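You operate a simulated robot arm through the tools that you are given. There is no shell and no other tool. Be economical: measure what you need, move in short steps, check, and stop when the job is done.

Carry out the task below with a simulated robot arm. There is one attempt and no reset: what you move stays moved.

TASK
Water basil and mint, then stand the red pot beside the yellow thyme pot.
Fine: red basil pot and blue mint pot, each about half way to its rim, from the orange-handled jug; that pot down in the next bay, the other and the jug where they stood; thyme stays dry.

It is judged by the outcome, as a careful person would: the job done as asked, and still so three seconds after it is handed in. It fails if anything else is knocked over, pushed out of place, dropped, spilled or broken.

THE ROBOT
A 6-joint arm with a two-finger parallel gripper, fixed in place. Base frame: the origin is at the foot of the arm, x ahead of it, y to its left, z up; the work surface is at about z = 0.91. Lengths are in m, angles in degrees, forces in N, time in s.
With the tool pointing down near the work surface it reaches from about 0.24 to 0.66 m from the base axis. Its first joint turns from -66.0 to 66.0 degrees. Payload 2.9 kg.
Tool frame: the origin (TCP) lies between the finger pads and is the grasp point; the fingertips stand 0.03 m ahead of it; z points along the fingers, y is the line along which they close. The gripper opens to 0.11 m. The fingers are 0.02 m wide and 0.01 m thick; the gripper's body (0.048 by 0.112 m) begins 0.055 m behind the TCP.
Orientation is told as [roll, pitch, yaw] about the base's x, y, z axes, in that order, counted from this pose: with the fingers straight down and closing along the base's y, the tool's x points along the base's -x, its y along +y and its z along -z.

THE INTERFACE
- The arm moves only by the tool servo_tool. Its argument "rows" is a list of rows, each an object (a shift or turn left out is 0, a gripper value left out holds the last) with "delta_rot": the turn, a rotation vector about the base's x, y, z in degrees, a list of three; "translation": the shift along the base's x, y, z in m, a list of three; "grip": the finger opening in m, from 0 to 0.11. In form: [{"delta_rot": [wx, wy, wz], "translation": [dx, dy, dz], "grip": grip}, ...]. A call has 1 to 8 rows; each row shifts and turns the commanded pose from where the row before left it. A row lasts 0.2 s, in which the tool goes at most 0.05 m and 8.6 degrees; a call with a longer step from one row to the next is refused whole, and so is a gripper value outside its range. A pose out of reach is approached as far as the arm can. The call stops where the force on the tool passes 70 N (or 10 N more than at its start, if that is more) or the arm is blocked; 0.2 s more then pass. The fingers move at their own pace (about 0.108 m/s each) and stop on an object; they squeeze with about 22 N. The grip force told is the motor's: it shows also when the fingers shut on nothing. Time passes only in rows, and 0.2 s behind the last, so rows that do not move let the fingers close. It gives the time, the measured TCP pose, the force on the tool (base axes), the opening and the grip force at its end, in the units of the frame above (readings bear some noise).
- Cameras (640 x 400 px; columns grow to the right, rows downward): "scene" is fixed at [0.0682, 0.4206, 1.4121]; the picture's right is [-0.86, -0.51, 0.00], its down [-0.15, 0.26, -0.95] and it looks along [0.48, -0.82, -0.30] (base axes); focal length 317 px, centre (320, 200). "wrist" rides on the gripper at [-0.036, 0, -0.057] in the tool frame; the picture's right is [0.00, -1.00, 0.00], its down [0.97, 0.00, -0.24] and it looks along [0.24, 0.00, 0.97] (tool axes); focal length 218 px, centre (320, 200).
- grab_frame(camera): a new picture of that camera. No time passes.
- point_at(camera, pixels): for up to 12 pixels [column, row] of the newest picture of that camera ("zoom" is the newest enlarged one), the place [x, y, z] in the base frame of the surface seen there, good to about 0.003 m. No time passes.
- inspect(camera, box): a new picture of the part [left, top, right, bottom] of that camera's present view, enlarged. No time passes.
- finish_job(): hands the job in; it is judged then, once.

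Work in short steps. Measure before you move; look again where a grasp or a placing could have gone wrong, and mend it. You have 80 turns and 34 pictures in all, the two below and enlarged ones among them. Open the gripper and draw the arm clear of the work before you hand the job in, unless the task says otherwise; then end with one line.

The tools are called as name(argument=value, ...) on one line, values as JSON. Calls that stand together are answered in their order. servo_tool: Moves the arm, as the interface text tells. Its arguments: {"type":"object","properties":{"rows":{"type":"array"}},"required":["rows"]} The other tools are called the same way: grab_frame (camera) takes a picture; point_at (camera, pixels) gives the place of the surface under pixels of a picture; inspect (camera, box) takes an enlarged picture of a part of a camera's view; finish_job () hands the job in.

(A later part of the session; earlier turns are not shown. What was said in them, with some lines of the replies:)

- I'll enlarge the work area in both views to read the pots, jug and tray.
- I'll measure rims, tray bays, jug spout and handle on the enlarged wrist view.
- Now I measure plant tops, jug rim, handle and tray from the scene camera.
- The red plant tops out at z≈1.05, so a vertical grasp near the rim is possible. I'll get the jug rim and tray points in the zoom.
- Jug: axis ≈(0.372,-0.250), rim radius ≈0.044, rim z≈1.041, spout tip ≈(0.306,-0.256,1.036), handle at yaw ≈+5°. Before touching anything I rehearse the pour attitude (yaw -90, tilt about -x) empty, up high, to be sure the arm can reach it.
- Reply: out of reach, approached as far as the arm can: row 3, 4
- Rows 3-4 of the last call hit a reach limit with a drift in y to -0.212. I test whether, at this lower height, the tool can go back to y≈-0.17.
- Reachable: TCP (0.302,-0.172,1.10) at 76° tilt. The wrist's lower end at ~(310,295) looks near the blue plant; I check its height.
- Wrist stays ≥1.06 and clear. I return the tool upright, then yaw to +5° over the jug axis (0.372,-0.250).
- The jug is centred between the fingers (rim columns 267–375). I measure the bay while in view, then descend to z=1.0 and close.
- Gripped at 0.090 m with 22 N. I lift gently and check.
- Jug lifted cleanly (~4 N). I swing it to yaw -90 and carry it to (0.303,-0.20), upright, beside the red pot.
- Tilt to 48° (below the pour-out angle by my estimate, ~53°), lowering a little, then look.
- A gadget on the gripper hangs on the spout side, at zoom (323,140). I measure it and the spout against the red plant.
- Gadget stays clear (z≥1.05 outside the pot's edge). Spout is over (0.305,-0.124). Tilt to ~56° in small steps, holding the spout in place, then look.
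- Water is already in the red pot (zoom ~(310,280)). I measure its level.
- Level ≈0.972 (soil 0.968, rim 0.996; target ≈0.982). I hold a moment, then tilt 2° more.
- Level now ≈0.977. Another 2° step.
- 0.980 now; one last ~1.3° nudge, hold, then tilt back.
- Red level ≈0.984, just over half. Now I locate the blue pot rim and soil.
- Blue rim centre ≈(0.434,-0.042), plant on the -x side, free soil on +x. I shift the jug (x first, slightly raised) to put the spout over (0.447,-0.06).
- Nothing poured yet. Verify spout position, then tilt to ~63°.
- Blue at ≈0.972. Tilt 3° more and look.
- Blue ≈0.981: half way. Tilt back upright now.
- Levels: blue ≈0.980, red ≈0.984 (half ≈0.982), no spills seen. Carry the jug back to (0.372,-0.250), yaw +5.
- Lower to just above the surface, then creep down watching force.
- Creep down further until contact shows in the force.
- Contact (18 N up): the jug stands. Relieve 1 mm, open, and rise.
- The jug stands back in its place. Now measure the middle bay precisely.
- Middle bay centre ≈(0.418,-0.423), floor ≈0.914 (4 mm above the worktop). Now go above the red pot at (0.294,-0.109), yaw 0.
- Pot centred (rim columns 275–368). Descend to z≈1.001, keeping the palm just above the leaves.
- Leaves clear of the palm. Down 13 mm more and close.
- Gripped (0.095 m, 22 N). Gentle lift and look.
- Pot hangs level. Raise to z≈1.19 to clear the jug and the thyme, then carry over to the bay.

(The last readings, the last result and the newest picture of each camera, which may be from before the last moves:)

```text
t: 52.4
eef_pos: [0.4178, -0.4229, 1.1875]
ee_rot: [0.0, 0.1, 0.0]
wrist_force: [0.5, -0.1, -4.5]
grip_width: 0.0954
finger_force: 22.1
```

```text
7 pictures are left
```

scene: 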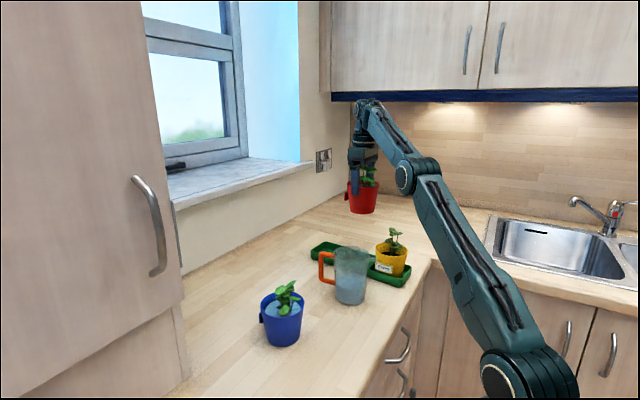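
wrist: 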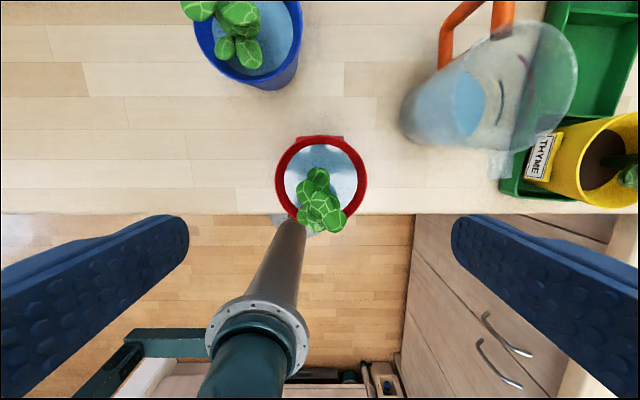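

Above the bay at (0.418,-0.423). Check thyme leaf height vs the gadget, and descend most of the way.

point_at(camera="scene", pixels=[[393, 231], [397, 234], [390, 241], [363, 213], [375, 190]])

servo_tool(rows=[{"translation": [0.001, 0, -0.02]}, {"translation": [0, 0, -0.03]}, {"translation": [0, 0, -0.03]}, {"translation": [0, 0, -0.02]}, {"translation": [0, 0, -0.01]}, {}])

inspect(camera="scene", box=[310, 180, 430, 300])

```text
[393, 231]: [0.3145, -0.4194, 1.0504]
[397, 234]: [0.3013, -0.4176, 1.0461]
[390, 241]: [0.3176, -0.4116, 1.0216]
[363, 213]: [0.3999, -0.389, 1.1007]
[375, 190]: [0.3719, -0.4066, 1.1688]
```

```text
t: 53.8
eef_pos: [0.4184, -0.4239, 1.0769]
ee_rot: [-0.1, 0.1, 0.0]
wrist_force: [0.5, 0.0, -4.7]
grip_width: 0.0955
finger_force: 21.9
```

```text
3.33 times, centred on (370, 240) of scene
```

zoom: 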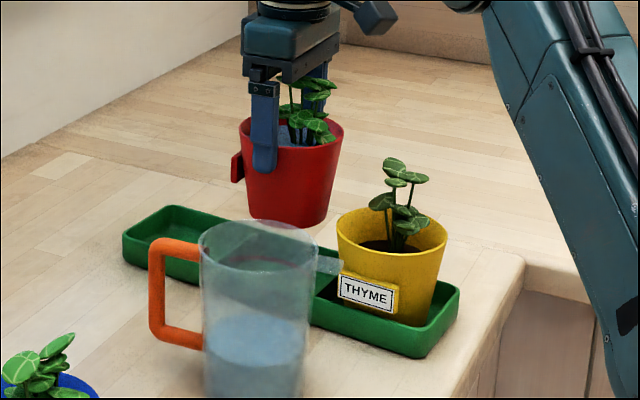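

Thyme leaves top at 1.05, gadget stays ≥1.12. Descend to ~1.015 then creep to contact.

servo_tool(rows=[{"translation": [0, 0.001, -0.02]}, {"translation": [0, 0, -0.02]}, {"translation": [0, 0, -0.014]}, {"translation": [0, 0, -0.006]}, {}])

servo_tool(rows=[{"translation": [0, 0, -0.003]}, {"translation": [0, 0, -0.002]}, {"translation": [0, 0, -0.001]}, {}])

inspect(camera="scene", box=[310, 200, 430, 300])

```text
t: 55.0
eef_pos: [0.4185, -0.4212, 1.017]
ee_rot: [-0.1, 0.1, 0.0]
wrist_force: [-0.2, -0.4, -4.3]
grip_width: 0.0955
finger_force: 21.7
```

```text
t: 56.0
eef_pos: [0.4184, -0.422, 1.0116]
ee_rot: [-0.1, 0.0, 0.0]
wrist_force: [-0.1, 0.1, -4.8]
grip_width: 0.0956
finger_force: 22.0
```

```text
4.00 times, centred on (370, 250) of scene
```

zoom: 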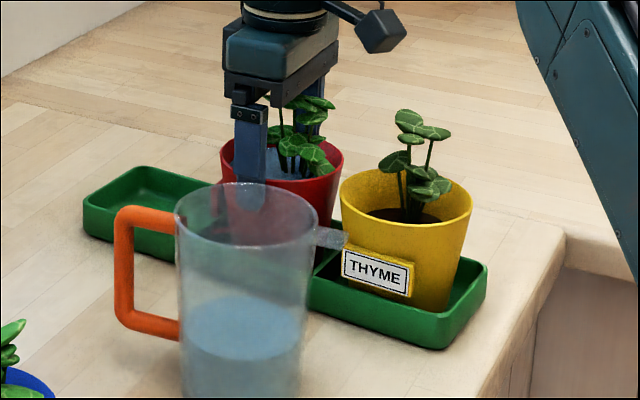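

Still hanging freely, descending inside the bay. Creep until contact.

servo_tool(rows=[{"translation": [0, 0, -0.002]}, {"translation": [0, 0, -0.001]}, {}])

servo_tool(rows=[{"translation": [0, 0, -0.001]}, {}])

```text
t: 56.8
eef_pos: [0.4189, -0.4218, 1.0091]
ee_rot: [-0.1, 0.1, 0.0]
wrist_force: [0.0, 0.1, -4.7]
grip_width: 0.0954
finger_force: 21.9
```

```text
t: 57.4
eef_pos: [0.4195, -0.4218, 1.0071]
ee_rot: [-0.1, 0.0, 0.0]
wrist_force: [-0.4, -0.5, -1.6]
grip_width: 0.0955
finger_force: 22.2
```

Force is unloading: near contact. One millimetre more.

servo_tool(rows=[{"translation": [0, 0, -0.001]}, {}])

```text
t: 58.0
eef_pos: [0.4197, -0.4214, 1.006]
ee_rot: [-0.2, 0.0, 0.0]
wrist_force: [0.4, 1.5, 7.1]
grip_width: 0.0955
finger_force: 22.1
```

Seated (+7 N). Release, then rise straight up.

servo_tool(rows=[{"grip": 0.1}, {"grip": 0.11}, {}, {}])

servo_tool(rows=[{"translation": [0, 0, 0.02]}, {"translation": [0, 0, 0.03]}, {"translation": [0, 0, 0.04]}, {"translation": [0, 0, 0.04]}, {"translation": [0, 0, 0.04]}, {"translation": [-0.02, 0.03, 0.04]}, {"translation": [-0.02, 0.04, 0.02]}, {}])

inspect(camera="scene", box=[240, 200, 430, 350])

grab_frame(camera="wrist")

```text
t: 59.0
eef_pos: [0.4195, -0.4218, 1.0054]
ee_rot: [-0.2, 0.1, 0.1]
wrist_force: [-0.1, 0.0, 0.0]
grip_width: 0.1101
finger_force: 0.1
```

```text
refused: row 6 steps farther than a row can; nothing moved
```

```text
2.67 times, centred on (335, 275) of scene
```

zoom: 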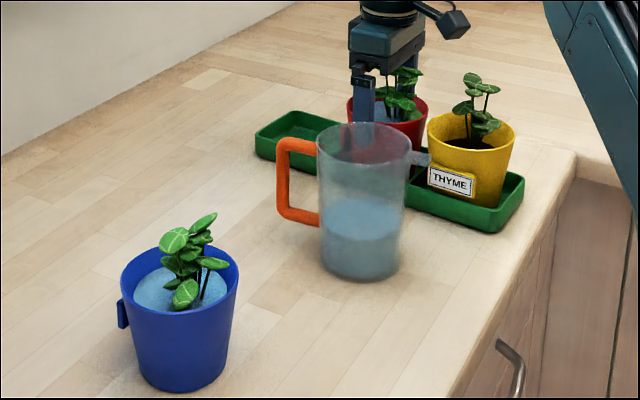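

```text
3 pictures are left
```

wrist: 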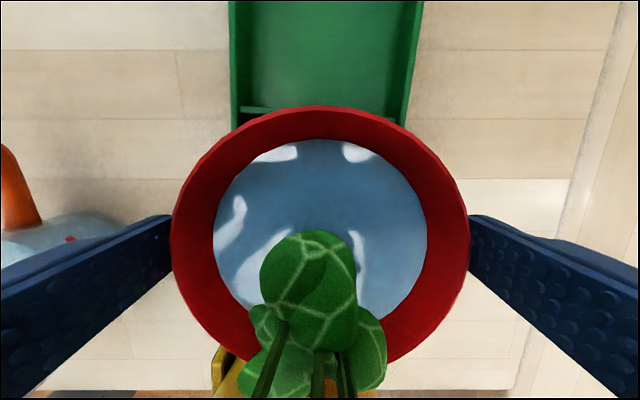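

The pot is free and in the bay; the rise was refused for one row's length. Rise again with shorter steps.

servo_tool(rows=[{"translation": [0, 0, 0.015]}, {"translation": [0, 0, 0.03]}, {"translation": [0, 0, 0.04]}, {"translation": [0, 0, 0.04]}, {"translation": [0, 0, 0.04]}, {"translation": [-0.02, 0.02, 0.02]}, {"translation": [-0.02, 0.03, 0.01]}, {}])

grab_frame(camera="wrist")

point_at(camera="wrist", pixels=[[320, 200], [360, 150], [380, 170], [345, 165]])

```text
t: 60.8
eef_pos: [0.3778, -0.3719, 1.2008]
ee_rot: [-0.1, 0.1, 0.0]
wrist_force: [-0.1, -0.4, 0.0]
grip_width: 0.11
finger_force: 0.1
```

```text
2 pictures are left
```

wrist: 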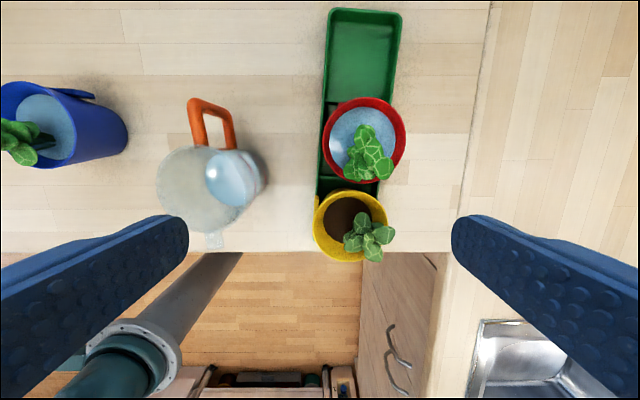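

```text
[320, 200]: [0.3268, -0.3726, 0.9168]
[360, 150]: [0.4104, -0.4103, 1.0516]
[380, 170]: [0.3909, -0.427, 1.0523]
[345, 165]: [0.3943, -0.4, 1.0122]
```

Red stands in the bay beside thyme, thyme soil is dry. I check the red rim is level and draw the arm up and away.

point_at(camera="wrist", pixels=[[325, 140], [403, 140], [364, 100], [345, 120], [375, 115], [350, 130], [332, 170]])

servo_tool(rows=[{"translation": [-0.02, 0.03, 0.02]}, {"translation": [-0.02, 0.03, 0.02]}, {"translation": [-0.02, 0.03, 0.02]}, {"translation": [-0.02, 0.03, 0.02]}, {"translation": [-0.02, 0.03, 0.02]}, {"translation": [-0.02, 0.03, 0.02]}, {}])

grab_frame(camera="scene")

```text
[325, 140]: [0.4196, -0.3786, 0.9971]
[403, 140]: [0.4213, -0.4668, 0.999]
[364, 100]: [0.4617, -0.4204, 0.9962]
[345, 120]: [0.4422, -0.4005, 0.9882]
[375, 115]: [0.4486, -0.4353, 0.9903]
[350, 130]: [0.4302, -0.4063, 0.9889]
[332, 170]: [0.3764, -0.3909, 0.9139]
```

```text
t: 62.4
eef_pos: [0.2594, -0.1915, 1.3197]
ee_rot: [-0.1, 0.1, -0.1]
wrist_force: [-0.1, 0.4, -0.3]
grip_width: 0.1098
finger_force: 0.1
```

```text
1 pictures are left
```

scene: 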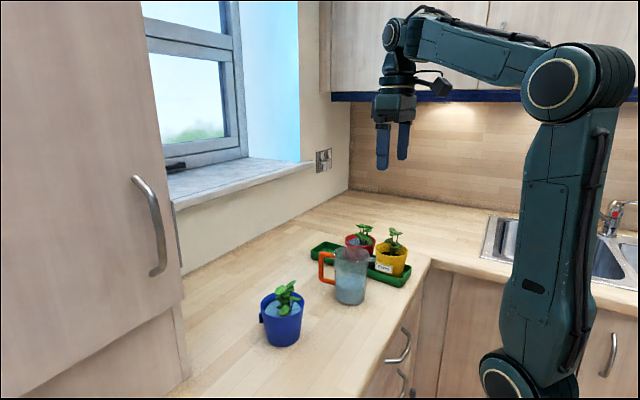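

Rim is level, everything stands in place and the worktop is dry. Handing in.

finish_job()

```text
The job is handed in.
```

I watered the red basil and blue mint pots to about half way: red is slightly over and blue slightly under. The red pot now stands in the bay beside the thyme. The jug is back where it stood, the blue pot was not moved, the thyme is dry, and I saw no spills.
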